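You operate a simulated robot arm through the tools that you are given. There is no shell and no other tool.

You are at the controls of a simulated robot arm. One attempt, no reset.

TASK
Take the dowel from the work bench and put it on top of the green carton there. Put the small ticket that says "D2" from the work bench on the brown swatch and the small ticket that says "P5" in the grey tub. The order is free. Set down upright: small ticket.

It is judged by the outcome, as a careful person would: the job done as asked, and still so three seconds after it is handed in. It fails if anything else is knocked over, pushed out of place, dropped, spilled or broken.

THE ROBOT
A 6-joint arm with a two-finger gripper, fixed in place. Base frame: the origin is at the foot of the arm, x ahead of it, y to its left, z up; the work surface is at about z = 0. Units: mm, degrees, N and s.
With the tool pointing down near the work surface it reaches from about 240 to 620 mm from the base axis. Its first joint turns from -66.0 to 66.0 degrees. Payload 1.37 kg.
Tool frame: the origin (TCP) lies between the finger pads and is the grasp point; the fingertips stand 22 mm ahead of it; z points along the fingers, y is the line along which they close. The gripper opens to 92 mm; its body begins 65 mm behind the TCP.
Orientation is that of the tool frame in the base frame, as a unit quaternion [x, y, z, w]. With the fingers straight down and closing along the base's y, the tool's x points along the base's -x, its y along +y and its z along -z.

THE INTERFACE
- The arm moves only by the tool arm_command. Its argument "series" is a list of rows, each a list of 7 numbers: the shift along the base's x, y, z in mm, then the turn, a rotation vector about the base's x, y, z in rad, then the gripper command, from -1 (shut) to 1 (fully open), values between in proportion. In form: [[x, y, z, rx, ry, rz, fingers], ...]. A call has 1 to 20 rows; each row is the pose to reach, as a shift and turn from the pose commanded when the call began. Each row takes 0.2 s and may step no farther than 50 mm and 8.6 degrees from the row before; otherwise, or with a gripper value out of range, the whole call is refused. Where a pose cannot be reached the arm comes as near as it can. A force on the tool above 40 N (or 10 N above the force at the start of the call, whichever is more), or a blocked arm, ends the call early, and 0.2 s more pass. The fingers move at their own pace (about 59.9 mm/s each) and stop on an object; they squeeze with about 25 N. The grip force told is the motor's: it shows also when the fingers shut on nothing. Time passes only in rows, and 0.2 s behind the last, so rows that repeat a pose let the fingers close. The reply holds the time, the measured pose of the TCP, the force on the tool along the base axes, the opening and the grip force, in the units named above and with some noise, with the torque about the TCP (base axes, N m) and any sound that the robot's microphone picked up.
- Cameras (640 x 400 px; columns grow to the right, rows downward): "scene" is fixed at [51.7, -456.8, 576.7]; the picture's right is [0.51, -0.86, 0.00], its down [-0.56, -0.33, -0.76] and it looks along [0.66, 0.39, -0.65] (base axes); focal length 313 px, centre (320, 200). "wrist" rides on the gripper at [71, 19, -102] in the tool frame; the picture's right is [-0.26, 0.97, 0.00], its down [-0.75, -0.20, -0.62] and it looks along [-0.60, -0.16, 0.78] (tool axes); focal length 280 px, centre (320, 200). There is no depth. A picture from a camera that has moved, and an enlarged one, comes with that camera's place and axes in the base frame and with its lens.
- grab_frame(camera): a new picture of that camera. No time passes.
- inspect(camera, box): a new picture of the part [left, top, right, bottom] of that camera's present view, enlarged. No time passes.
- hand_in(): hands the job in; it is judged then, once.

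Nothing tells you positions but the pictures and the camera data. Unless the task says otherwise, let go and move clear before handing in.

The tools are called by a JSON object that holds its "op" and its "data". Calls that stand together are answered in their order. arm_command: Moves the arm, as the interface text tells. Its arguments: {"type":"object","properties":{"series":{"type":"array"}},"required":["series"]} The other tools are called the same way: grab_frame (camera) takes a picture; inspect (camera, box) takes an enlarged picture of a part of a camera's view; hand_in () hands the job in.

At the start:

```text
time: 0.0
eef_pos: [396.3, 14.8, 338.0]
tool_rot: [0.0, 1.0, -0.001, 0.001]
force: [-0.4, 0.3, -0.1]
ft_torque: [-0.02, -0.03, 0.02]
width: 92.2
gripper_force: 0.0
```

scene: 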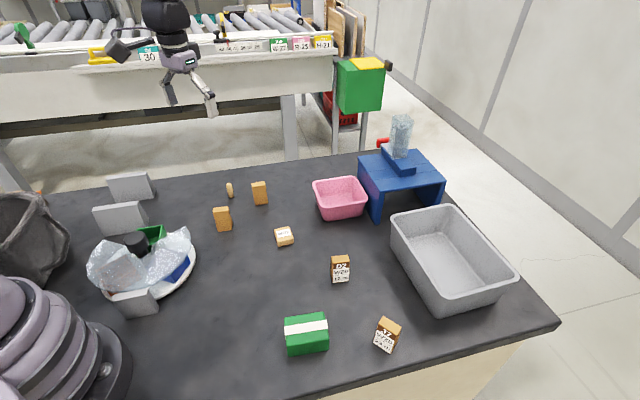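
wrist: 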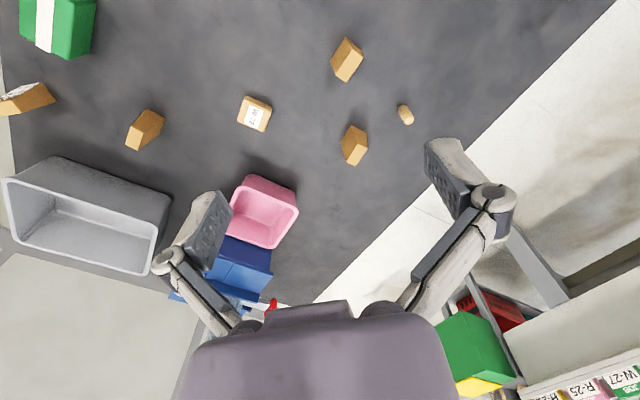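

I see a bench with several small tickets, a green carton with a white stripe, a grey tub, a pink tub and what looks like a small dowel. I'll zoom in to read the labels and find the brown swatch.

{"op": "inspect", "data": {"camera": "scene", "box": [200, 160, 320, 260]}}

{"op": "inspect", "data": {"camera": "scene", "box": [270, 240, 430, 360]}}

{"op": "inspect", "data": {"camera": "scene", "box": [80, 160, 220, 320]}}

{"op": "inspect", "data": {"camera": "wrist", "box": [220, 30, 440, 180]}}

{"op": "inspect", "data": {"camera": "wrist", "box": [0, 0, 220, 180]}}

```text
4.00 times, centred on (260, 210) of scene
camera zoom: at [51.7, -456.8, 576.7], right [0.51, -0.86, 0.0], down [-0.56, -0.33, -0.76], along [0.66, 0.39, -0.65], focal length 1254 px, centre (560, 160)
```

zoom: 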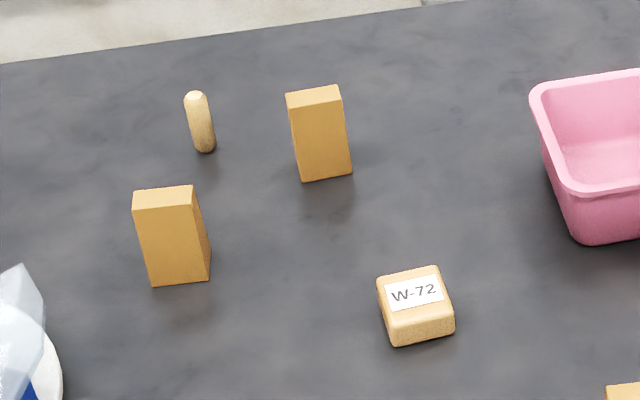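

```text
3.33 times, centred on (350, 300) of scene
camera zoom: at [51.7, -456.8, 576.7], right [0.51, -0.86, 0.0], down [-0.56, -0.33, -0.76], along [0.66, 0.39, -0.65], focal length 1045 px, centre (220, -133)
```

zoom: 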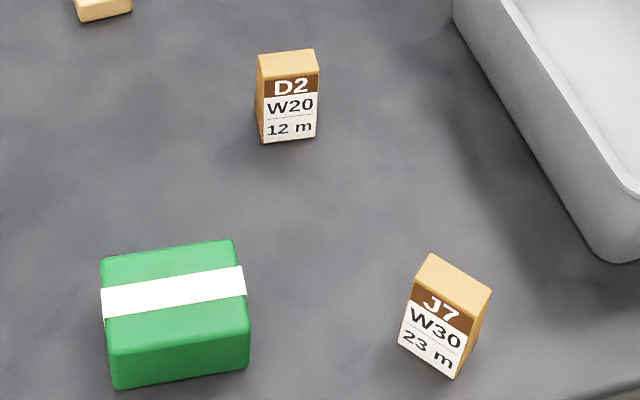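

```text
2.50 times, centred on (150, 240) of scene
camera zoom: at [51.7, -456.8, 576.7], right [0.51, -0.86, 0.0], down [-0.56, -0.33, -0.76], along [0.66, 0.39, -0.65], focal length 784 px, centre (745, 100)
```

zoom: 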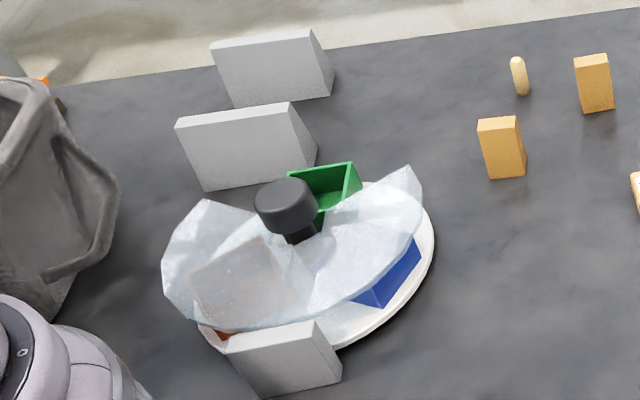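

```text
2.67 times, centred on (330, 105) of wrist
camera zoom: at [324.2, 34.5, 441.6], right [0.26, 0.97, 0.0], down [0.75, -0.2, 0.62], along [0.6, -0.16, -0.78], focal length 748 px, centre (293, 453)
```

zoom: 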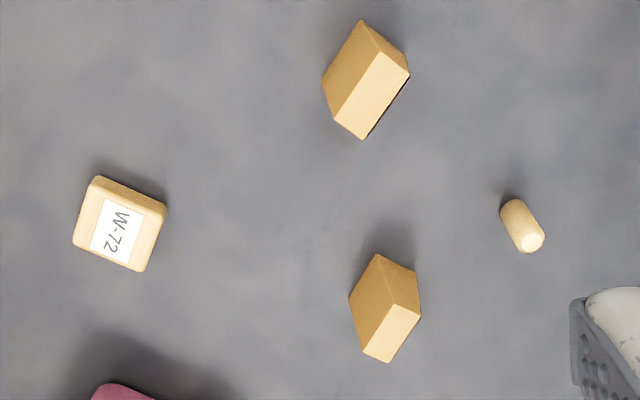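

```text
2.22 times, centred on (110, 90) of wrist
camera zoom: at [324.2, 34.5, 441.6], right [0.26, 0.97, 0.0], down [0.75, -0.2, 0.62], along [0.6, -0.16, -0.78], focal length 623 px, centre (787, 444)
```

zoom: 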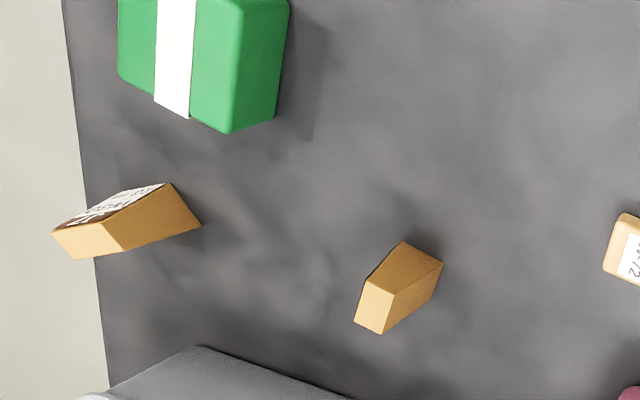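

Four tickets are visible: D2 and J7 can be read, and two face away, one of which is probably P5. I can't see a brown swatch yet, so I'll look more closely at the areas where it could be hidden.

{"op": "inspect", "data": {"camera": "scene", "box": [340, 110, 460, 230]}}

{"op": "inspect", "data": {"camera": "scene", "box": [0, 160, 160, 280]}}

{"op": "inspect", "data": {"camera": "scene", "box": [80, 220, 210, 320]}}

{"op": "inspect", "data": {"camera": "scene", "box": [370, 190, 570, 340]}}

{"op": "inspect", "data": {"camera": "wrist", "box": [150, 160, 330, 320]}}

```text
3.33 times, centred on (400, 170) of scene
camera zoom: at [51.7, -456.8, 576.7], right [0.51, -0.86, 0.0], down [-0.56, -0.33, -0.76], along [0.66, 0.39, -0.65], focal length 1045 px, centre (53, 300)
```

zoom: 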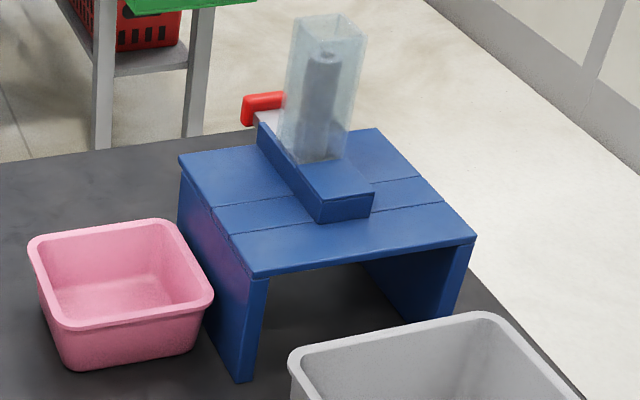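

```text
3.33 times, centred on (80, 220) of scene
camera zoom: at [51.7, -456.8, 576.7], right [0.51, -0.86, 0.0], down [-0.56, -0.33, -0.76], along [0.66, 0.39, -0.65], focal length 1045 px, centre (1120, 133)
```

zoom: 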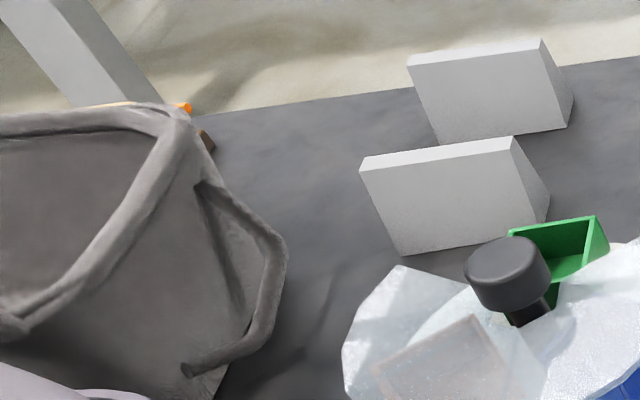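

```text
4.00 times, centred on (145, 270) of scene
camera zoom: at [51.7, -456.8, 576.7], right [0.51, -0.86, 0.0], down [-0.56, -0.33, -0.76], along [0.66, 0.39, -0.65], focal length 1254 px, centre (1020, -80)
```

zoom: 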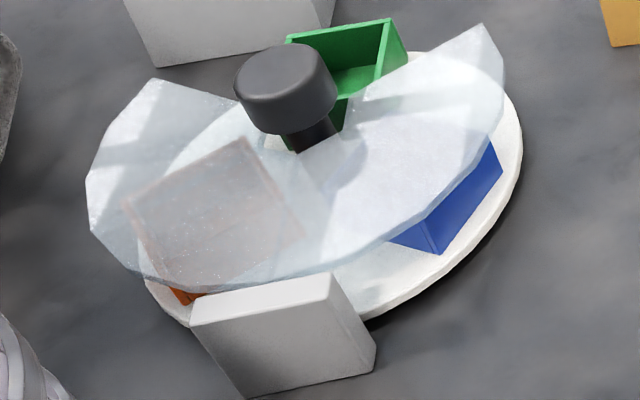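

```text
2.67 times, centred on (470, 265) of scene
camera zoom: at [51.7, -456.8, 576.7], right [0.51, -0.86, 0.0], down [-0.56, -0.33, -0.76], along [0.66, 0.39, -0.65], focal length 836 px, centre (-80, 27)
```

zoom: 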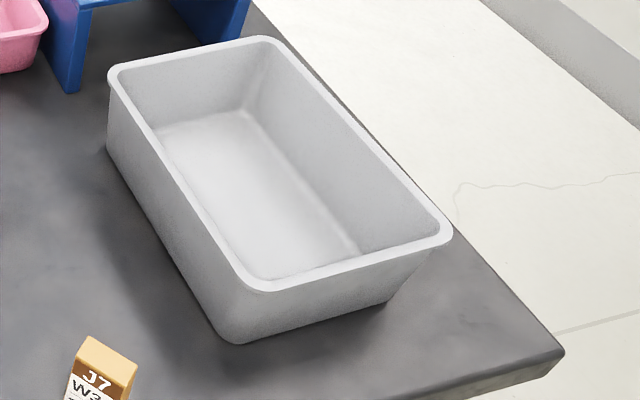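

```text
2.50 times, centred on (240, 240) of wrist
camera zoom: at [324.2, 34.5, 441.6], right [0.26, 0.97, 0.0], down [0.75, -0.2, 0.62], along [0.6, -0.16, -0.78], focal length 701 px, centre (520, 100)
```

zoom: 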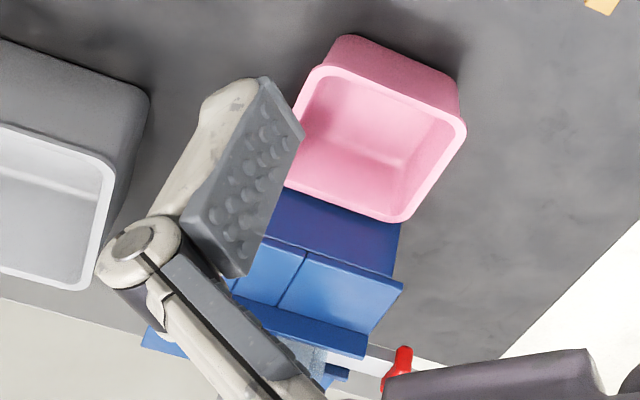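

A carousel with a translucent cover, three grey blocks and a grey bag sit on the left, and the brown swatch may be hidden behind them. I'll swing the wrist camera left at a safe height to look, which should also help me find P5.

{"op": "arm_command", "data": {"series": [[-15, 25, 4, 0, 0, 0.13, 1], [-30, 50, 8, 0, 0, 0.26, 1], [-45, 75, 12, 0, 0, 0.39, 1], [-60, 100, 16, 0, 0, 0.52, 1], [-75, 125, 20, 0, 0, 0.65, 1], [-95, 150, 24, 0, 0, 0.78, 1], [-115, 175, 28, 0, 0, 0.91, 1], [-135, 200, 32, 0, 0, 1.04, 1], [-155, 225, 36, 0, 0, 1.17, 1], [-175, 245, 40, 0, 0, 1.3, 1]]}}

{"op": "grab_frame", "data": {"camera": "wrist"}}

```text
time: 2.2
eef_pos: [221.9, 259.2, 378.9]
tool_rot: [-0.606, 0.796, 0.0, 0.0]
force: [-0.9, 0.1, -1.2]
ft_torque: [0.0, 0.01, 0.02]
width: 92.0
gripper_force: 0.0
```

```text
taken
camera wrist: at [182.2, 196.8, 481.7], right [-0.86, 0.51, 0.0], down [0.4, 0.67, 0.63], along [0.32, 0.54, -0.78], focal length 280 px, centre (320, 200)
```

wrist: 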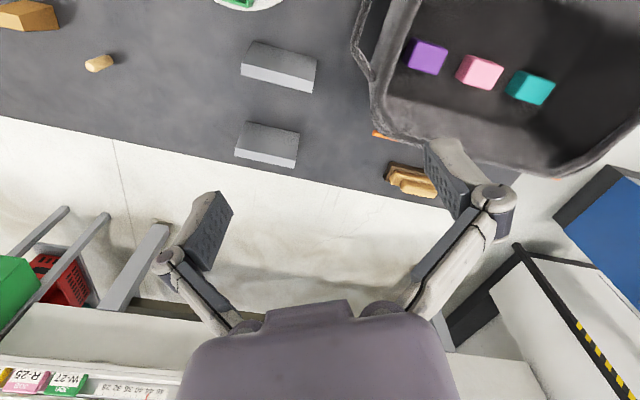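

Behind the bag I see an orange bit and a brown wooden piece near the bench edge. I'll zoom in on those.

{"op": "inspect", "data": {"camera": "wrist", "box": [340, 100, 480, 220]}}

{"op": "inspect", "data": {"camera": "wrist", "box": [200, 0, 360, 180]}}

{"op": "inspect", "data": {"camera": "wrist", "box": [0, 0, 140, 100]}}

{"op": "grab_frame", "data": {"camera": "scene"}}

```text
3.33 times, centred on (410, 160) of wrist
camera zoom: at [182.2, 196.8, 481.7], right [-0.86, 0.51, 0.0], down [0.4, 0.67, 0.63], along [0.32, 0.54, -0.78], focal length 935 px, centre (20, 333)
```

zoom: 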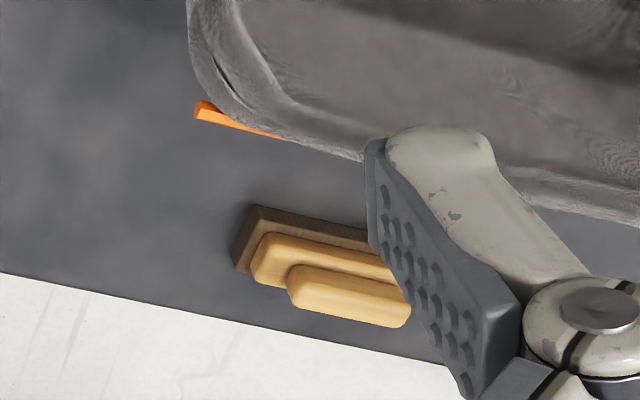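

```text
2.22 times, centred on (280, 90) of wrist
camera zoom: at [182.2, 196.8, 481.7], right [-0.86, 0.51, 0.0], down [0.4, 0.67, 0.63], along [0.32, 0.54, -0.78], focal length 623 px, centre (409, 444)
```

zoom: 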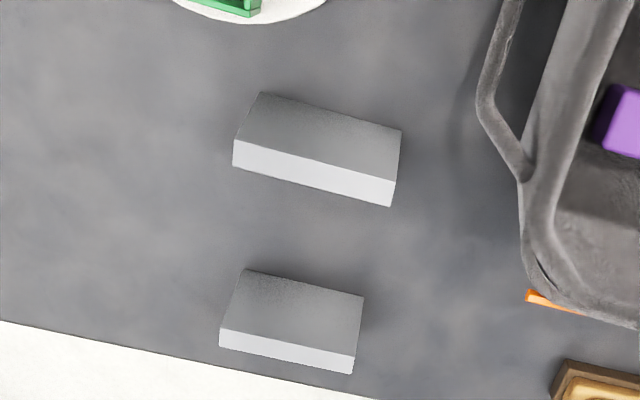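

```text
4.00 times, centred on (70, 50) of wrist
camera zoom: at [182.2, 196.8, 481.7], right [-0.86, 0.51, 0.0], down [0.4, 0.67, 0.63], along [0.32, 0.54, -0.78], focal length 1122 px, centre (1320, 800)
```

zoom: 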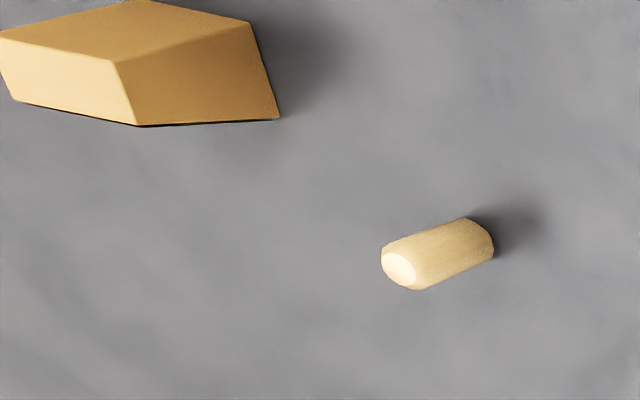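

```text
taken
```

scene: 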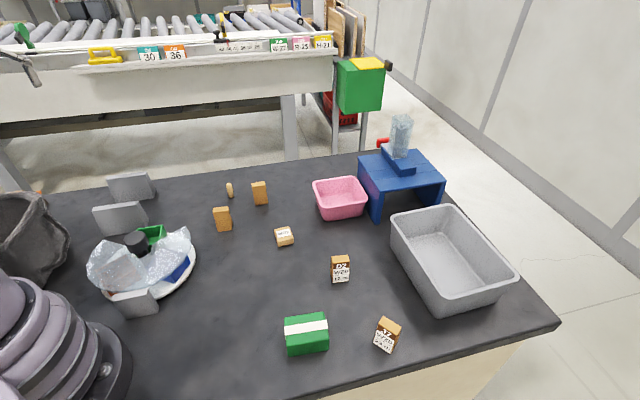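

The brown piece by the bag is only the base of a wooden object, not a swatch. Next I'll move the wrist camera to look down at the carousel area and the side of the third grey block that's hidden from the scene camera.

{"op": "arm_command", "data": {"series": [[10, -40, 0, 0, 0, 0.05, 1], [20, -80, 0, 0, 0, 0.1, 1], [30, -120, 0, 0, 0, 0.15, 1], [40, -160, 0, 0, 0, 0.2, 1], [50, -200, 0, 0, 0, 0.25, 1], [60, -240, 0, 0, 0, 0.3, 1], [60, -270, 0, 0, 0, 0.35, 1]]}}

{"op": "grab_frame", "data": {"camera": "wrist"}}

{"op": "inspect", "data": {"camera": "wrist", "box": [280, 0, 520, 150]}}

```text
time: 3.8
eef_pos: [281.3, -11.4, 378.7]
tool_rot: [0.735, -0.678, 0.0, 0.0]
force: [0.6, 0.2, 0.7]
ft_torque: [0.02, 0.0, 0.0]
width: 91.9
gripper_force: 0.2
```

```text
taken
camera wrist: at [267.1, -82.0, 482.8], right [-0.98, 0.18, 0.0], down [0.14, 0.77, 0.62], along [0.12, 0.61, -0.78], focal length 280 px, centre (320, 200)
```

wrist: 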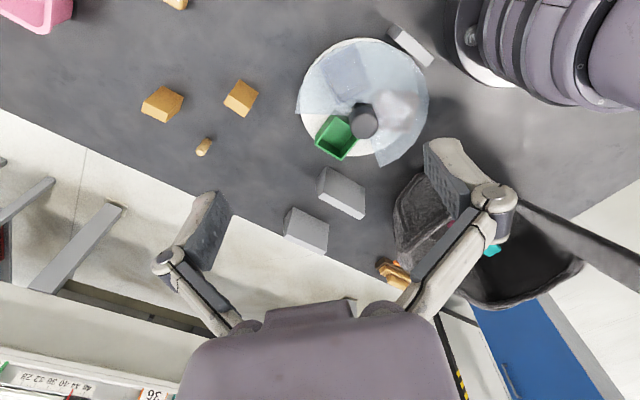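

```text
2.67 times, centred on (400, 75) of wrist
camera zoom: at [267.1, -82.0, 482.8], right [-0.98, 0.18, 0.0], down [0.14, 0.77, 0.62], along [0.12, 0.61, -0.78], focal length 748 px, centre (107, 533)
```

zoom: 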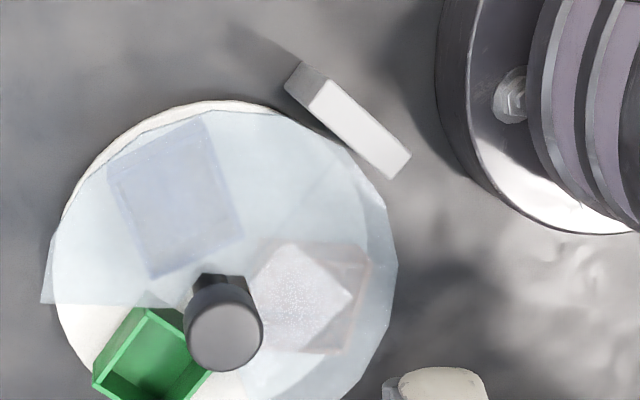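

The swatch isn't visible here either. I'll zoom in on the other parts of this view before searching the right side.

{"op": "inspect", "data": {"camera": "wrist", "box": [360, 230, 460, 300]}}

{"op": "inspect", "data": {"camera": "wrist", "box": [100, 50, 300, 200]}}

{"op": "inspect", "data": {"camera": "wrist", "box": [300, 30, 440, 170]}}

```text
5.71 times, centred on (410, 265) of wrist
camera zoom: at [267.1, -82.0, 482.8], right [-0.98, 0.18, 0.0], down [0.14, 0.77, 0.62], along [0.12, 0.61, -0.78], focal length 1602 px, centre (-194, -171)
```

zoom: 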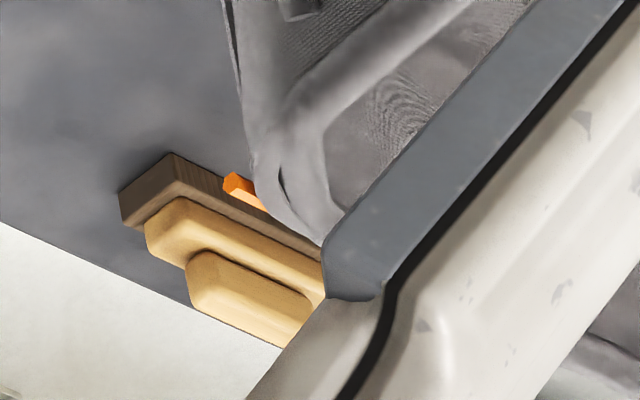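

```text
2.67 times, centred on (200, 125) of wrist
camera zoom: at [267.1, -82.0, 482.8], right [-0.98, 0.18, 0.0], down [0.14, 0.77, 0.62], along [0.12, 0.61, -0.78], focal length 748 px, centre (640, 400)
```

zoom: 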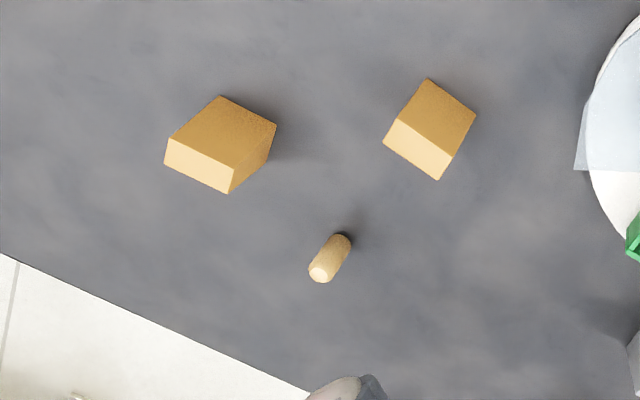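

```text
2.86 times, centred on (370, 100) of wrist
camera zoom: at [267.1, -82.0, 482.8], right [-0.98, 0.18, 0.0], down [0.14, 0.77, 0.62], along [0.12, 0.61, -0.78], focal length 801 px, centre (177, 486)
```

zoom: 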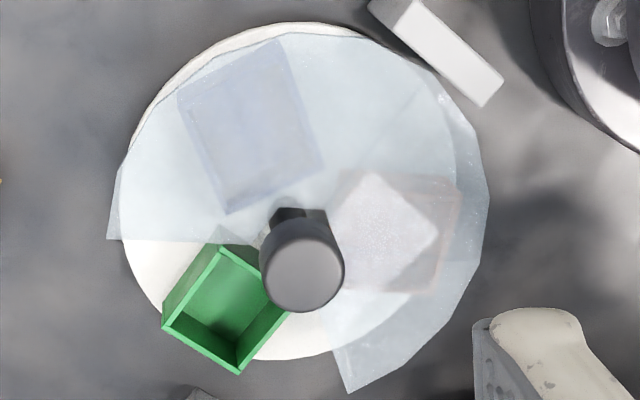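

Nothing brown and flat here. I'll swing the camera round to the right side, covering the carton, J7, the tub and under the blue table.

{"op": "arm_command", "data": {"series": [[0, -10, 0, 0, 0, -0.14, 1], [0, -20, 0, 0, 0, -0.28, 1], [0, -30, 0, 0, 0, -0.42, 1], [0, -40, 0, 0, 0, -0.56, 1], [0, -50, 0, 0, 0, -0.7, 1], [0, -60, 0, 0, 0, -0.84, 1], [0, -70, 0, 0, 0, -0.98, 1], [0, -80, 0, 0, 0, -1.12, 1], [0, -90, 0, 0, 0, -1.26, 1], [0, -100, 0, 0, 0, -1.4, 1], [0, -110, 0, 0, 0, -1.54, 1], [0, -120, 0, 0, 0, -1.68, 1], [0, -130, 0, 0, 0, -1.82, 1], [-10, -140, 0, 0, 0, -1.96, 1], [-20, -150, 0, 0, 0, -2.1, 1], [-30, -160, 0, 0, 0, -2.24, 1], [-30, -170, 0, 0, 0, -2.3, 1]]}}

{"op": "grab_frame", "data": {"camera": "wrist"}}

```text
time: 7.4
eef_pos: [250.6, -179.6, 378.4]
tool_rot: [0.321, 0.947, 0.0, 0.0]
force: [-0.2, 0.4, -0.3]
ft_torque: [0.01, 0.02, -0.01]
width: 92.0
gripper_force: 0.0
```

```text
taken
camera wrist: at [205.2, -121.0, 481.6], right [0.79, 0.61, 0.0], down [0.47, -0.62, 0.62], along [0.38, -0.5, -0.78], focal length 280 px, centre (320, 200)
```

wrist: 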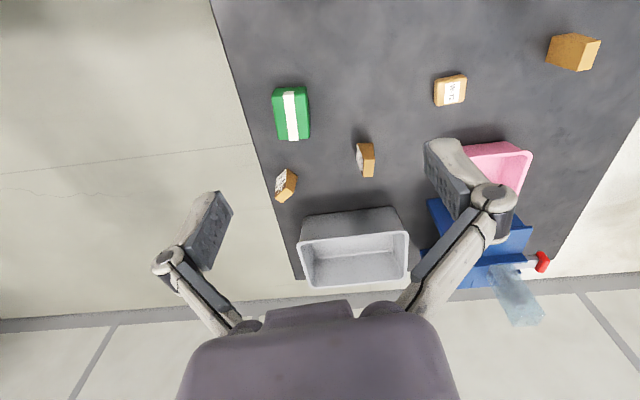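

The right side is clear and shows D2, J7, the carton and the tub, but still no brown swatch. I'll zoom in on the table edges, under the blue table, and the carousel's third compartment.

{"op": "inspect", "data": {"camera": "wrist", "box": [400, 120, 600, 320]}}

{"op": "inspect", "data": {"camera": "wrist", "box": [220, 60, 420, 300]}}

{"op": "inspect", "data": {"camera": "scene", "box": [90, 240, 160, 310]}}

{"op": "inspect", "data": {"camera": "scene", "box": [360, 170, 460, 230]}}

{"op": "inspect", "data": {"camera": "scene", "box": [0, 280, 280, 400]}}

```text
2.00 times, centred on (500, 220) of wrist
camera zoom: at [205.2, -121.0, 481.6], right [0.79, 0.61, 0.0], down [0.47, -0.62, 0.62], along [0.38, -0.5, -0.78], focal length 561 px, centre (-40, 160)
```

zoom: 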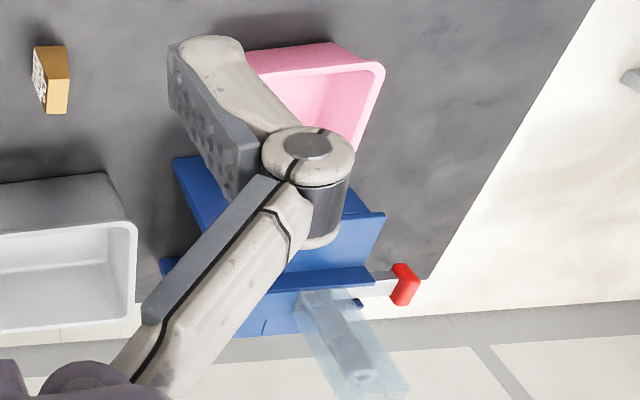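

```text
1.67 times, centred on (320, 180) of wrist
camera zoom: at [205.2, -121.0, 481.6], right [0.79, 0.61, 0.0], down [0.47, -0.62, 0.62], along [0.38, -0.5, -0.78], focal length 467 px, centre (320, 233)
```

zoom: 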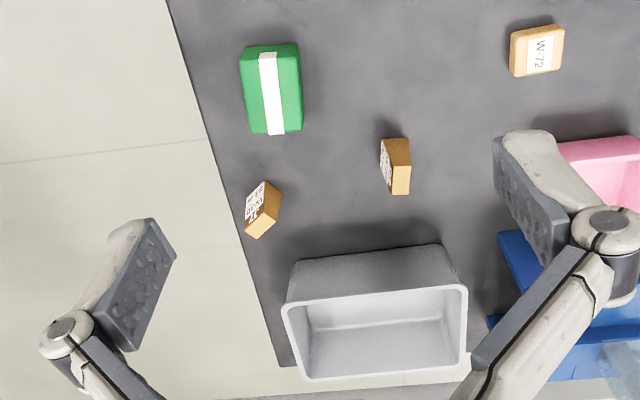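

```text
5.71 times, centred on (125, 275) of scene
camera zoom: at [51.6, -456.8, 576.7], right [0.51, -0.86, 0.0], down [-0.56, -0.33, -0.76], along [0.66, 0.39, -0.65], focal length 1791 px, centre (1434, -229)
```

zoom: 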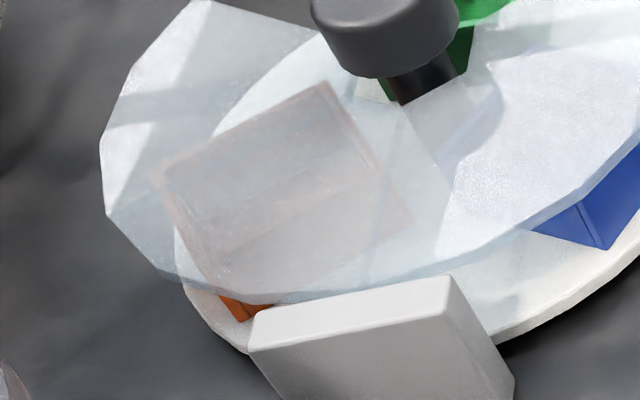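

```text
6.40 times, centred on (410, 200) of scene
camera zoom: at [51.6, -456.8, 576.7], right [0.51, -0.86, 0.0], down [-0.56, -0.33, -0.76], along [0.66, 0.39, -0.65], focal length 2006 px, centre (-256, 200)
```

zoom: 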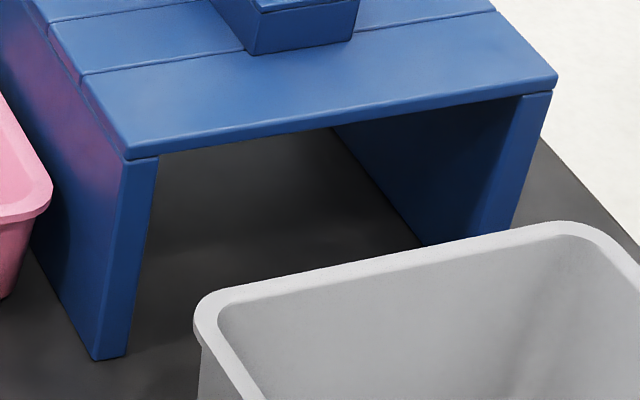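

```text
2.29 times, centred on (140, 340) of scene
camera zoom: at [51.6, -456.8, 576.7], right [0.51, -0.86, 0.0], down [-0.56, -0.33, -0.76], along [0.66, 0.39, -0.65], focal length 716 px, centre (731, -120)
```

zoom: 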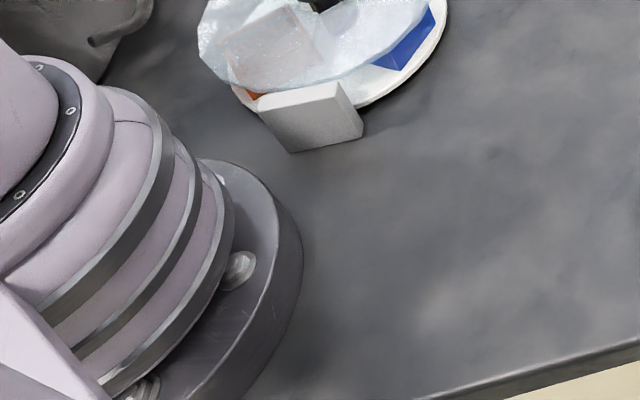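

The swatch still isn't in view, so the remaining hidden spots are behind or inside the grey bag and under the carousel cover. I'll take the wrist camera round to the far side of the bag.

{"op": "arm_command", "data": {"series": [[22, 17, 0, 0, 0, 0.1375, 1], [43, 37, 0, 0, 0, 0.275, 1], [63, 58, 0, 0, 0, 0.4125, 1], [81, 82, 0, 0, 0, 0.55, 1], [98, 108, 0, 0, 0, 0.6875, 1], [112, 137, 0, 0, 0, 0.825, 1], [124, 167, 0, 0, 0, 0.9625, 1], [133, 199, 0, 0, 0, 1.1, 1], [139, 232, 0, 0, 0, 1.2375, 1], [143, 267, 0, 0, 0, 1.375, 1], [144, 302, 0, 0, 0, 1.5125, 1], [141, 338, 0, 0, 0, 1.65, 1], [135, 375, 0, 0, 0, 1.7875, 1], [125, 411, 0, 0, 0, 1.925, 1], [113, 448, 0, 0, 0, 2.0625, 1], [96, 484, 0, 0, 0, 2.2, 1], [76, 519, 0, 0, 0, 2.3375, 1], [53, 553, 0, 0, 0, 2.475, 1], [26, 584, 0, 0, 0, 2.6125, 1], [-1, 613, 0, 0, 0, 2.75, 1]]}}

{"op": "grab_frame", "data": {"camera": "wrist"}}

```text
time: 11.6
eef_pos: [250.3, 433.8, 379.6]
tool_rot: [0.868, -0.497, 0.0, 0.0]
force: [-0.7, -0.5, -0.4]
ft_torque: [0.02, -0.02, 0.0]
width: 91.7
gripper_force: 0.1
```

```text
taken
camera wrist: at [268.3, 362.8, 482.0], right [-0.96, -0.26, 0.0], down [-0.21, 0.75, 0.63], along [-0.16, 0.6, -0.78], focal length 280 px, centre (320, 200)
```

wrist: 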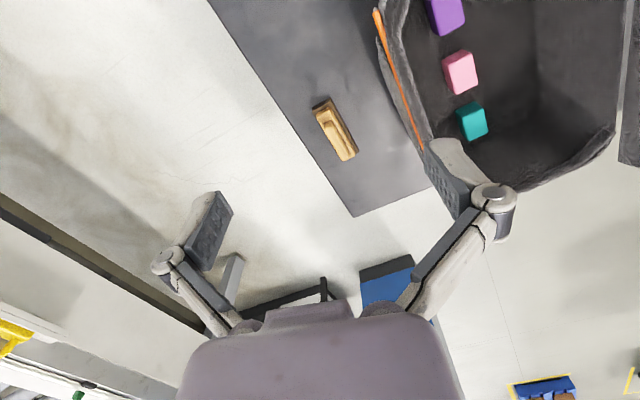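

{"op": "inspect", "data": {"camera": "wrist", "box": [290, 80, 380, 170]}}

{"op": "inspect", "data": {"camera": "wrist", "box": [360, 0, 640, 200]}}

{"op": "grab_frame", "data": {"camera": "scene"}}

```text
4.44 times, centred on (335, 125) of wrist
camera zoom: at [268.3, 362.8, 482.0], right [-0.96, -0.26, 0.0], down [-0.21, 0.75, 0.63], along [-0.16, 0.6, -0.78], focal length 1246 px, centre (253, 533)
```

zoom: 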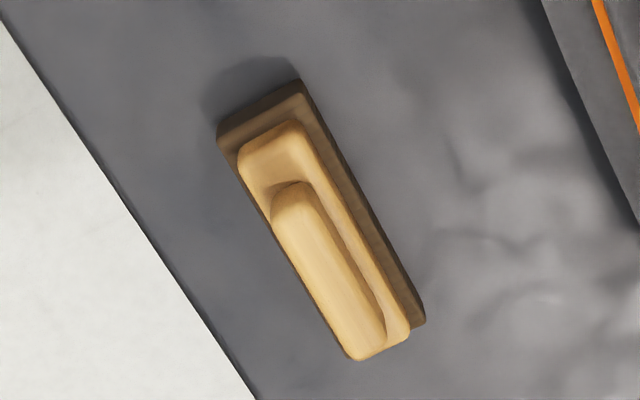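

```text
2.00 times, centred on (500, 100) of wrist
camera zoom: at [268.3, 362.8, 482.0], right [-0.96, -0.26, 0.0], down [-0.21, 0.75, 0.63], along [-0.16, 0.6, -0.78], focal length 561 px, centre (-40, 400)
```

zoom: 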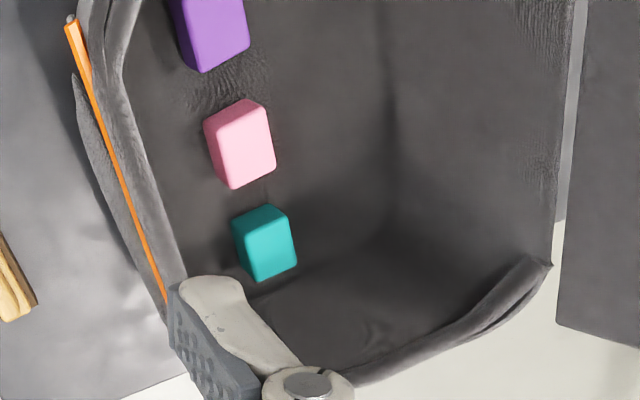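

```text
taken
```

scene: 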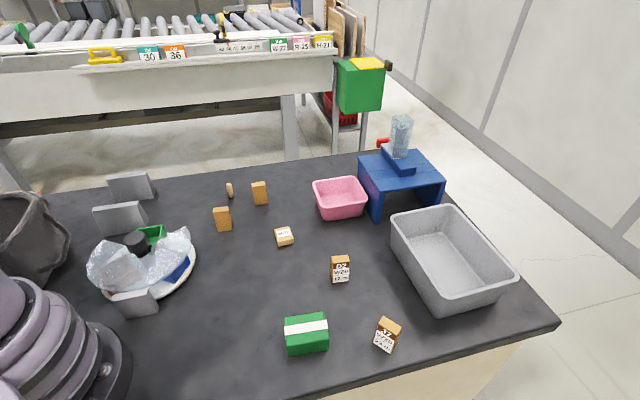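

The wooden item is just a brush, and there's nothing behind the bag. The carousel is the last likely spot, so I'll take a closer look at it from above and from the far side.

{"op": "arm_command", "data": {"series": [[4, -38, 0, 0, 0, 0.05, 1], [8, -76, -5, 0, 0, 0.1, 1], [12, -114, -15, 0, 0, 0.15, 1], [16, -152, -25, 0, 0, 0.2, 1], [20, -190, -35, 0, 0, 0.25, 1], [24, -228, -45, 0, 0, 0.3, 1], [28, -266, -55, 0, 0, 0.35, 1], [32, -304, -65, 0, 0, 0.4, 1], [36, -342, -75, 0, 0, 0.45, 1], [40, -380, -85, 0, 0, 0.5, 1]]}}

{"op": "grab_frame", "data": {"camera": "wrist"}}

{"op": "inspect", "data": {"camera": "wrist", "box": [200, 0, 440, 160]}}

```text
time: 13.8
eef_pos: [291.6, 52.9, 293.3]
tool_rot: [0.963, -0.268, 0.0, 0.0]
force: [0.4, -0.2, 1.0]
ft_torque: [0.03, 0.01, -0.03]
width: 92.0
gripper_force: 0.1
```

```text
taken
camera wrist: at [340.6, 0.0, 396.6], right [-0.72, -0.69, 0.0], down [-0.54, 0.56, 0.63], along [-0.43, 0.45, -0.78], focal length 280 px, centre (320, 200)
```

wrist: 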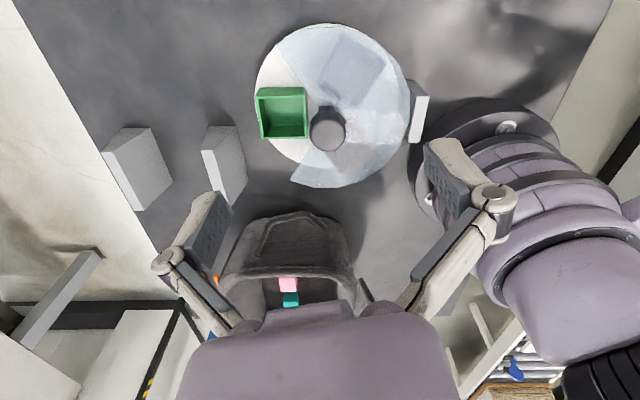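

```text
2.50 times, centred on (320, 80) of wrist
camera zoom: at [340.6, 0.0, 396.6], right [-0.72, -0.69, 0.0], down [-0.54, 0.56, 0.63], along [-0.43, 0.45, -0.78], focal length 701 px, centre (320, 500)
```

zoom: 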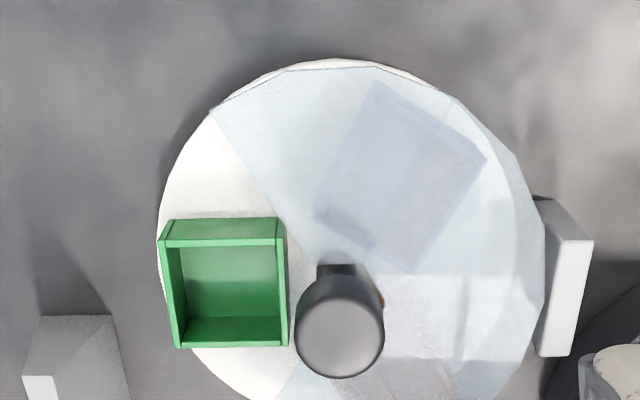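

The carousel's compartments look empty under the film, with no swatch there. I'll scan the remaining open bench areas at higher zoom before looking under the blue table.

{"op": "inspect", "data": {"camera": "scene", "box": [150, 220, 310, 320]}}

{"op": "inspect", "data": {"camera": "scene", "box": [150, 300, 310, 400]}}

{"op": "inspect", "data": {"camera": "scene", "box": [280, 150, 400, 260]}}

{"op": "inspect", "data": {"camera": "wrist", "box": [400, 0, 640, 150]}}

{"op": "inspect", "data": {"camera": "scene", "box": [40, 160, 220, 260]}}

```text
4.00 times, centred on (230, 270) of scene
camera zoom: at [51.7, -456.8, 576.7], right [0.51, -0.86, 0.0], down [-0.56, -0.33, -0.76], along [0.66, 0.39, -0.65], focal length 1254 px, centre (680, -80)
```

zoom: 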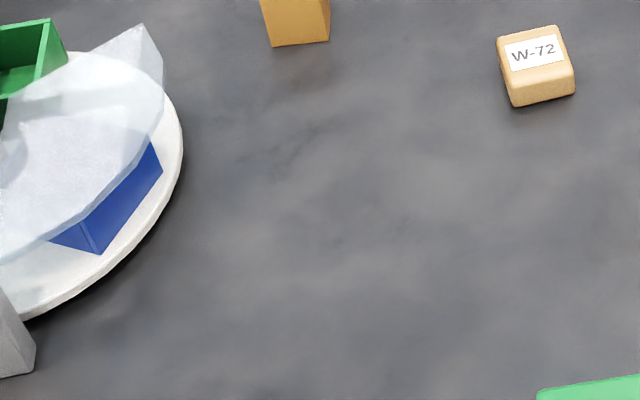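

```text
4.00 times, centred on (230, 350) of scene
camera zoom: at [51.7, -456.8, 576.7], right [0.51, -0.86, 0.0], down [-0.56, -0.33, -0.76], along [0.66, 0.39, -0.65], focal length 1254 px, centre (680, -400)
```

zoom: 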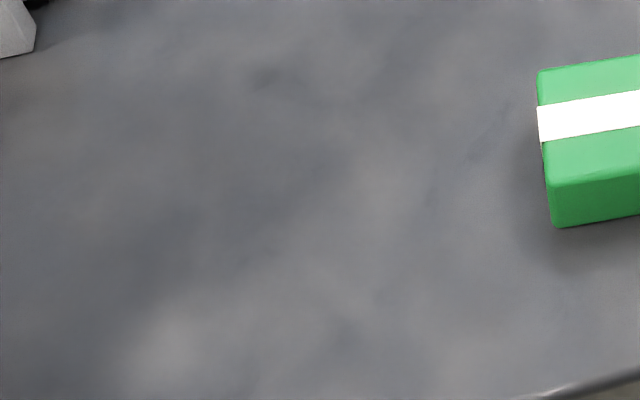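

```text
3.64 times, centred on (340, 205) of scene
camera zoom: at [51.7, -456.8, 576.7], right [0.51, -0.86, 0.0], down [-0.56, -0.33, -0.76], along [0.66, 0.39, -0.65], focal length 1140 px, centre (247, 182)
```

zoom: 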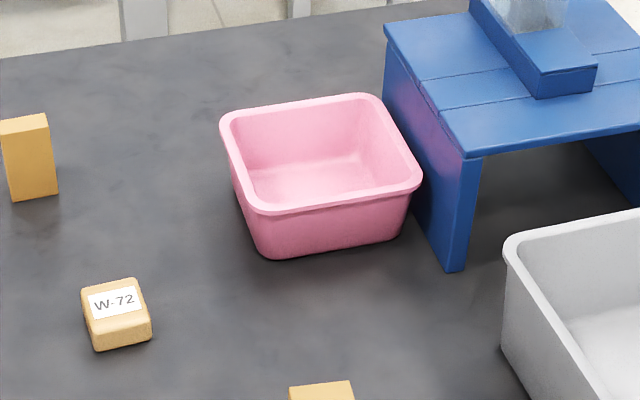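

```text
2.67 times, centred on (520, 75) of wrist
camera zoom: at [340.6, 0.0, 396.6], right [-0.72, -0.69, 0.0], down [-0.54, 0.56, 0.63], along [-0.43, 0.45, -0.78], focal length 748 px, centre (-213, 533)
```

zoom: 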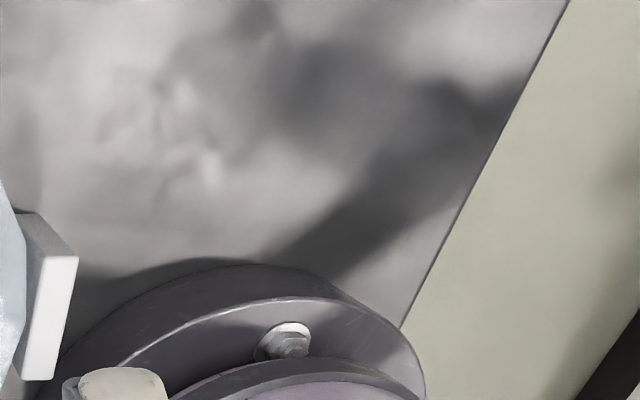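

```text
3.56 times, centred on (130, 210) of scene
camera zoom: at [51.7, -456.8, 576.7], right [0.51, -0.86, 0.0], down [-0.56, -0.33, -0.76], along [0.66, 0.39, -0.65], focal length 1114 px, centre (996, 164)
```

zoom: 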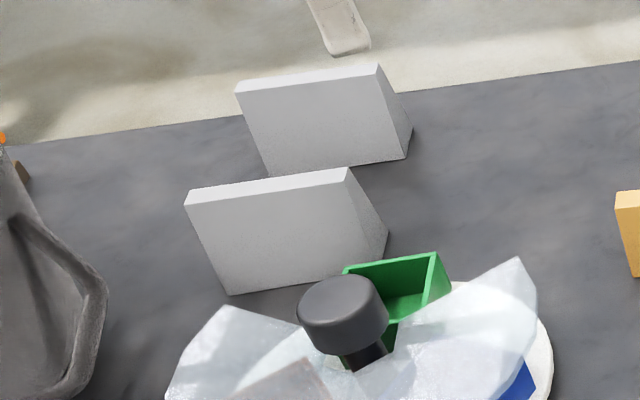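

The bench surface itself shows no brown patch. I'll go low in front of the blue table and look underneath it with the wrist camera.

{"op": "arm_command", "data": {"series": [[14, -27, 10, 0, 0, -0.133, 1], [29, -54, 10, 0, 0, -0.266, 1], [43, -81, 10, 0, 0, -0.399, 1], [58, -109, 10, 0, 0, -0.532, 1], [72, -136, 10, 0, 0, -0.665, 1], [87, -163, 5, 0, 0, -0.798, 1], [101, -190, 0, 0, 0, -0.931, 1], [116, -217, -10, 0, 0, -1.064, 1], [130, -244, -20, 0, 0, -1.197, 1], [145, -272, -30, 0, 0, -1.33, 1], [159, -299, -45, 0, 0, -1.463, 1], [174, -326, -60, 0, 0, -1.596, 1], [188, -353, -73, 0, 0, -1.727, 1]]}}

{"op": "grab_frame", "data": {"camera": "wrist"}}

```text
time: 16.6
eef_pos: [478.3, -300.4, 219.8]
tool_rot: [-0.421, 0.907, 0.0, 0.0]
force: [-0.5, 0.2, -0.4]
ft_torque: [0.01, -0.04, 0.0]
width: 92.0
gripper_force: 0.0
```

```text
taken
camera wrist: at [416.3, -341.9, 322.4], right [-0.57, 0.82, 0.0], down [0.64, 0.44, 0.63], along [0.51, 0.36, -0.78], focal length 280 px, centre (320, 200)
```

wrist: 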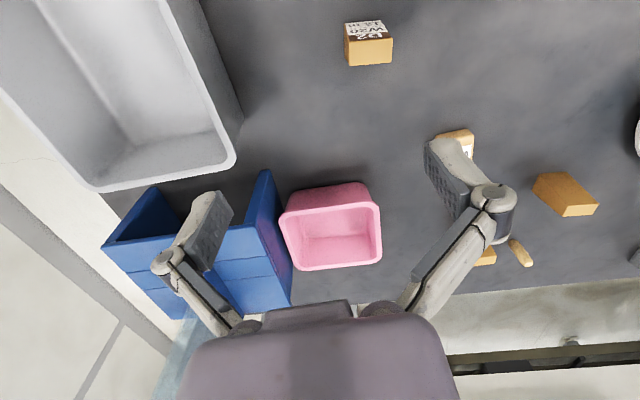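

{"op": "arm_command", "data": {"series": [[0, 0, -20, 0, 0, -0.12, 1], [0, 0, -40, 0, 0, -0.24, 1], [0, 0, -60, 0, 0, -0.36, 1], [0, 0, -80, 0, 0, -0.44, 1]]}}

{"op": "grab_frame", "data": {"camera": "wrist"}}

{"op": "inspect", "data": {"camera": "wrist", "box": [200, 180, 400, 320]}}

```text
time: 17.6
eef_pos: [478.7, -300.3, 139.7]
tool_rot: [-0.214, 0.977, 0.0, 0.0]
force: [-0.1, 0.4, 0.1]
ft_torque: [-0.03, 0.0, 0.02]
width: 92.2
gripper_force: 0.1
```

```text
taken
camera wrist: at [404.9, -311.8, 242.5], right [-0.17, 0.99, 0.0], down [0.77, 0.13, 0.62], along [0.62, 0.1, -0.78], focal length 280 px, centre (320, 200)
```

wrist: 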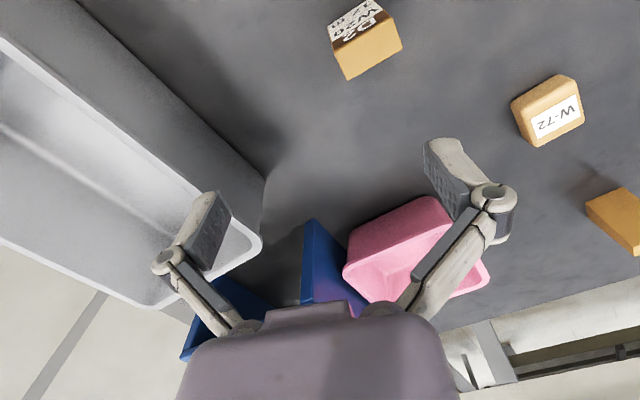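

```text
2.86 times, centred on (300, 250) of wrist
camera zoom: at [404.9, -311.8, 242.5], right [-0.17, 0.99, 0.0], down [0.77, 0.13, 0.62], along [0.62, 0.1, -0.78], focal length 801 px, centre (377, 57)
```

zoom: 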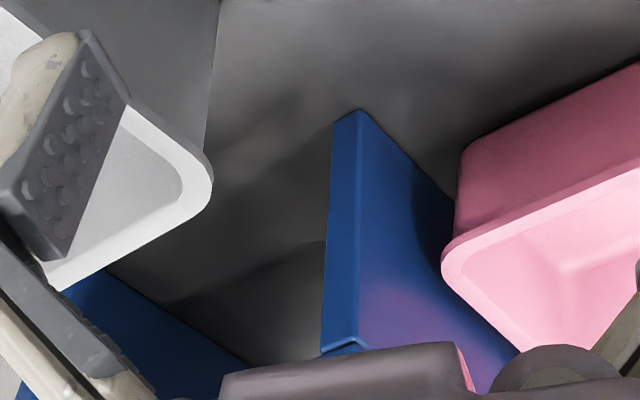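

Nothing brown is visible under the table so far, though the back strip is hidden. I'll tilt the tool outward to see deeper underneath.

{"op": "arm_command", "data": {"series": [[0, 0, 5, 0.054, -0.118, 0, 1], [0, 0, 10, 0.108, -0.236, 0, 1], [0, 0, 10, 0.162, -0.354, 0, 1], [0, 0, 10, 0.216, -0.472, 0, 1], [0, 0, 10, 0.25, -0.545, 0, 1]]}}

{"op": "grab_frame", "data": {"camera": "wrist"}}

{"op": "inspect", "data": {"camera": "wrist", "box": [200, 60, 400, 240]}}

```text
time: 18.8
eef_pos: [478.2, -300.2, 150.7]
tool_rot: [-0.205, 0.933, 0.062, 0.29]
force: [-0.3, -0.5, 0.9]
ft_torque: [0.02, -0.03, 0.02]
width: 92.2
gripper_force: 0.0
```

```text
taken
camera wrist: at [363.7, -330.7, 195.6], right [-0.21, 0.97, 0.15], down [0.33, -0.07, 0.94], along [0.92, 0.24, -0.3], focal length 280 px, centre (320, 200)
```

wrist: 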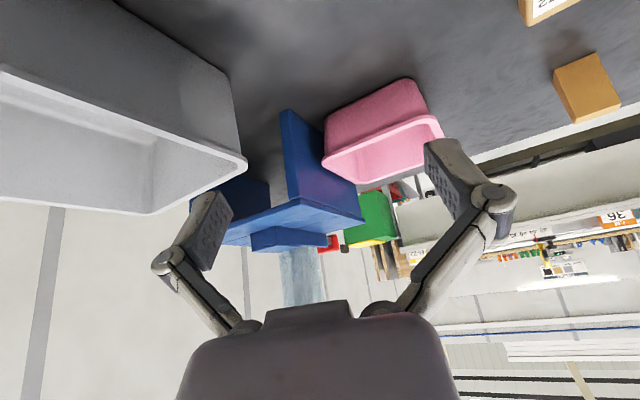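

```text
2.22 times, centred on (300, 150) of wrist
camera zoom: at [363.7, -330.7, 195.6], right [-0.21, 0.97, 0.15], down [0.33, -0.07, 0.94], along [0.92, 0.24, -0.3], focal length 623 px, centre (364, 311)
```

zoom: 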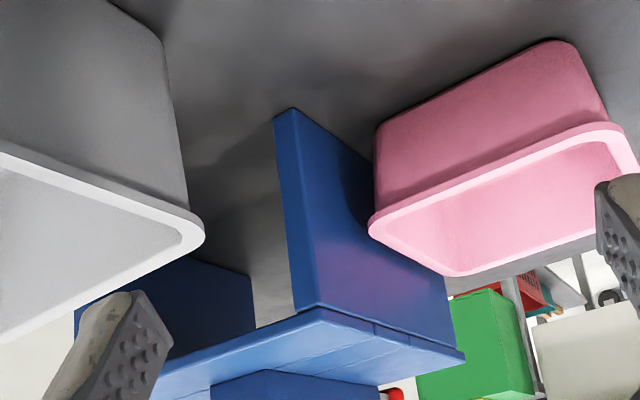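

There's no swatch under the table either. I'll level the tool, go back up and study the trays under the carousel's film from an angle without glare.

{"op": "arm_command", "data": {"series": [[-5, 5, 20, -0.05, 0.109, 0, 1], [-15, 20, 50, -0.1, 0.218, 0, 1], [-25, 40, 80, -0.15, 0.327, 0, 1], [-35, 65, 110, -0.2, 0.436, 0, 1], [-50, 95, 140, -0.25, 0.545, 0, 1], [-65, 130, 160, -0.25, 0.545, 0, 1]]}}

{"op": "arm_command", "data": {"series": [[-6, 14, 0, 0, 0, 0.14, 1], [-12, 28, 0, 0, 0, 0.28, 1], [-18, 42, 0, 0, 0, 0.42, 1], [-24, 56, 0, 0, 0, 0.56, 1], [-30, 70, 0, 0, 0, 0.7, 1], [-36, 84, 0, 0, 0, 0.84, 1], [-42, 98, 0, 0, 0, 0.98, 1], [-48, 112, 0, 0, 0, 1.12, 1], [-54, 126, 0, 0, 0, 1.26, 1], [-60, 140, 0, 0, 0, 1.4, 1], [-66, 154, 0, 0, 0, 1.54, 1], [-72, 168, 0, 0, 0, 1.68, 1], [-78, 182, 0, 0, 0, 1.82, 1], [-84, 196, 0, 0, 0, 1.96, 1], [-90, 210, 0, 0, 0, 2.1, 1], [-96, 224, 0, 0, 0, 2.24, 1], [-102, 238, 0, 0, 0, 2.38, 1], [-108, 252, 0, 0, 0, 2.52, 1], [-110, 265, 0, 0, 0, 2.66, 1]]}}

{"op": "grab_frame", "data": {"camera": "wrist"}}

```text
time: 20.2
eef_pos: [412.6, -170.4, 309.3]
tool_rot: [-0.215, 0.977, 0.001, 0.0]
force: [-0.4, -0.1, 0.2]
ft_torque: [0.0, 0.02, 0.0]
width: 91.8
gripper_force: 0.0
```

```text
time: 24.2
eef_pos: [303.5, 94.7, 311.2]
tool_rot: [1.0, -0.024, 0.0, 0.0]
force: [-0.1, 0.3, 0.8]
ft_torque: [0.01, 0.03, 0.02]
width: 92.1
gripper_force: 0.0
```

```text
taken
camera wrist: at [371.8, 73.0, 413.7], right [-0.31, -0.95, 0.0], down [-0.74, 0.24, 0.62], along [-0.59, 0.19, -0.78], focal length 280 px, centre (320, 200)
```

wrist: 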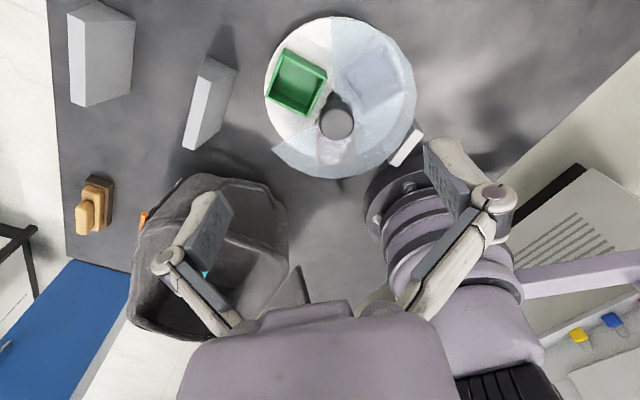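

{"op": "inspect", "data": {"camera": "wrist", "box": [250, 0, 440, 190]}}

{"op": "inspect", "data": {"camera": "wrist", "box": [300, 90, 430, 190]}}

```text
2.11 times, centred on (345, 95) of wrist
camera zoom: at [371.8, 73.0, 413.7], right [-0.31, -0.95, 0.0], down [-0.74, 0.24, 0.62], along [-0.59, 0.19, -0.78], focal length 590 px, centre (267, 421)
```

zoom: 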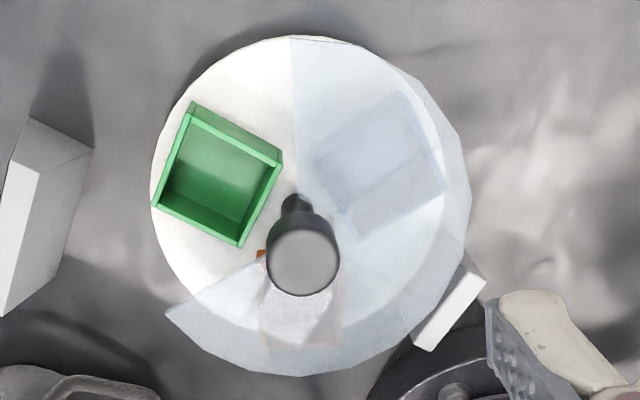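

```text
4.00 times, centred on (365, 140) of wrist
camera zoom: at [371.8, 73.0, 413.7], right [-0.31, -0.95, 0.0], down [-0.74, 0.24, 0.62], along [-0.59, 0.19, -0.78], focal length 1122 px, centre (140, 440)
```

zoom: 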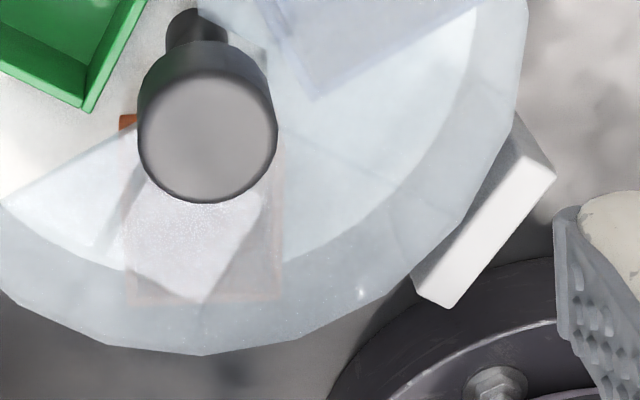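

The third (orange) tray under the film seems to have something in it. I'll zoom in further on that tray and, for comparison, the blue one.

{"op": "inspect", "data": {"camera": "wrist", "box": [320, 110, 380, 175]}}

{"op": "inspect", "data": {"camera": "wrist", "box": [330, 20, 420, 110]}}

{"op": "inspect", "data": {"camera": "wrist", "box": [110, 160, 310, 340]}}

```text
6.15 times, centred on (350, 142) of wrist
camera zoom: at [371.8, 73.0, 413.7], right [-0.31, -0.95, 0.0], down [-0.74, 0.24, 0.62], along [-0.59, 0.19, -0.78], focal length 1726 px, centre (135, 554)
```

zoom: 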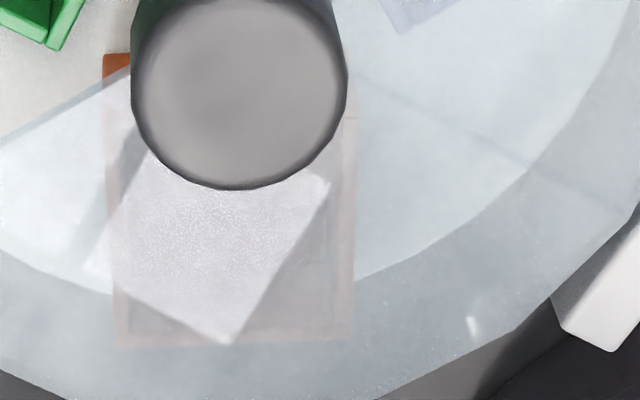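

```text
4.44 times, centred on (375, 65) of wrist
camera zoom: at [371.8, 73.0, 413.7], right [-0.31, -0.95, 0.0], down [-0.74, 0.24, 0.62], along [-0.59, 0.19, -0.78], focal length 1246 px, centre (76, 800)
```

zoom: 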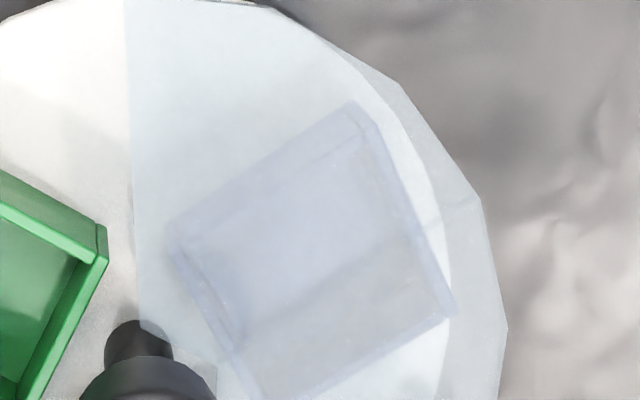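

```text
2.22 times, centred on (210, 250) of wrist
camera zoom: at [371.8, 73.0, 413.7], right [-0.31, -0.95, 0.0], down [-0.74, 0.24, 0.62], along [-0.59, 0.19, -0.78], focal length 623 px, centre (564, 89)
```

zoom: 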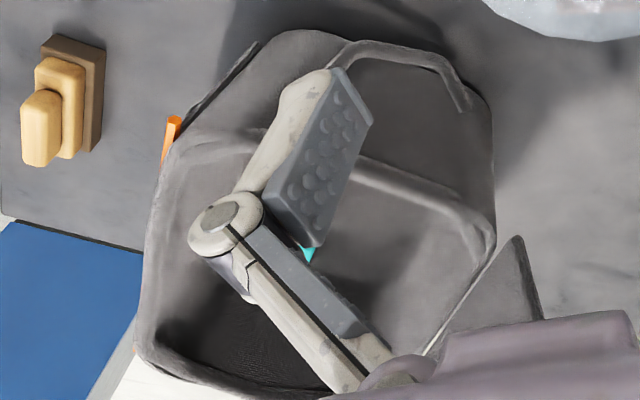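

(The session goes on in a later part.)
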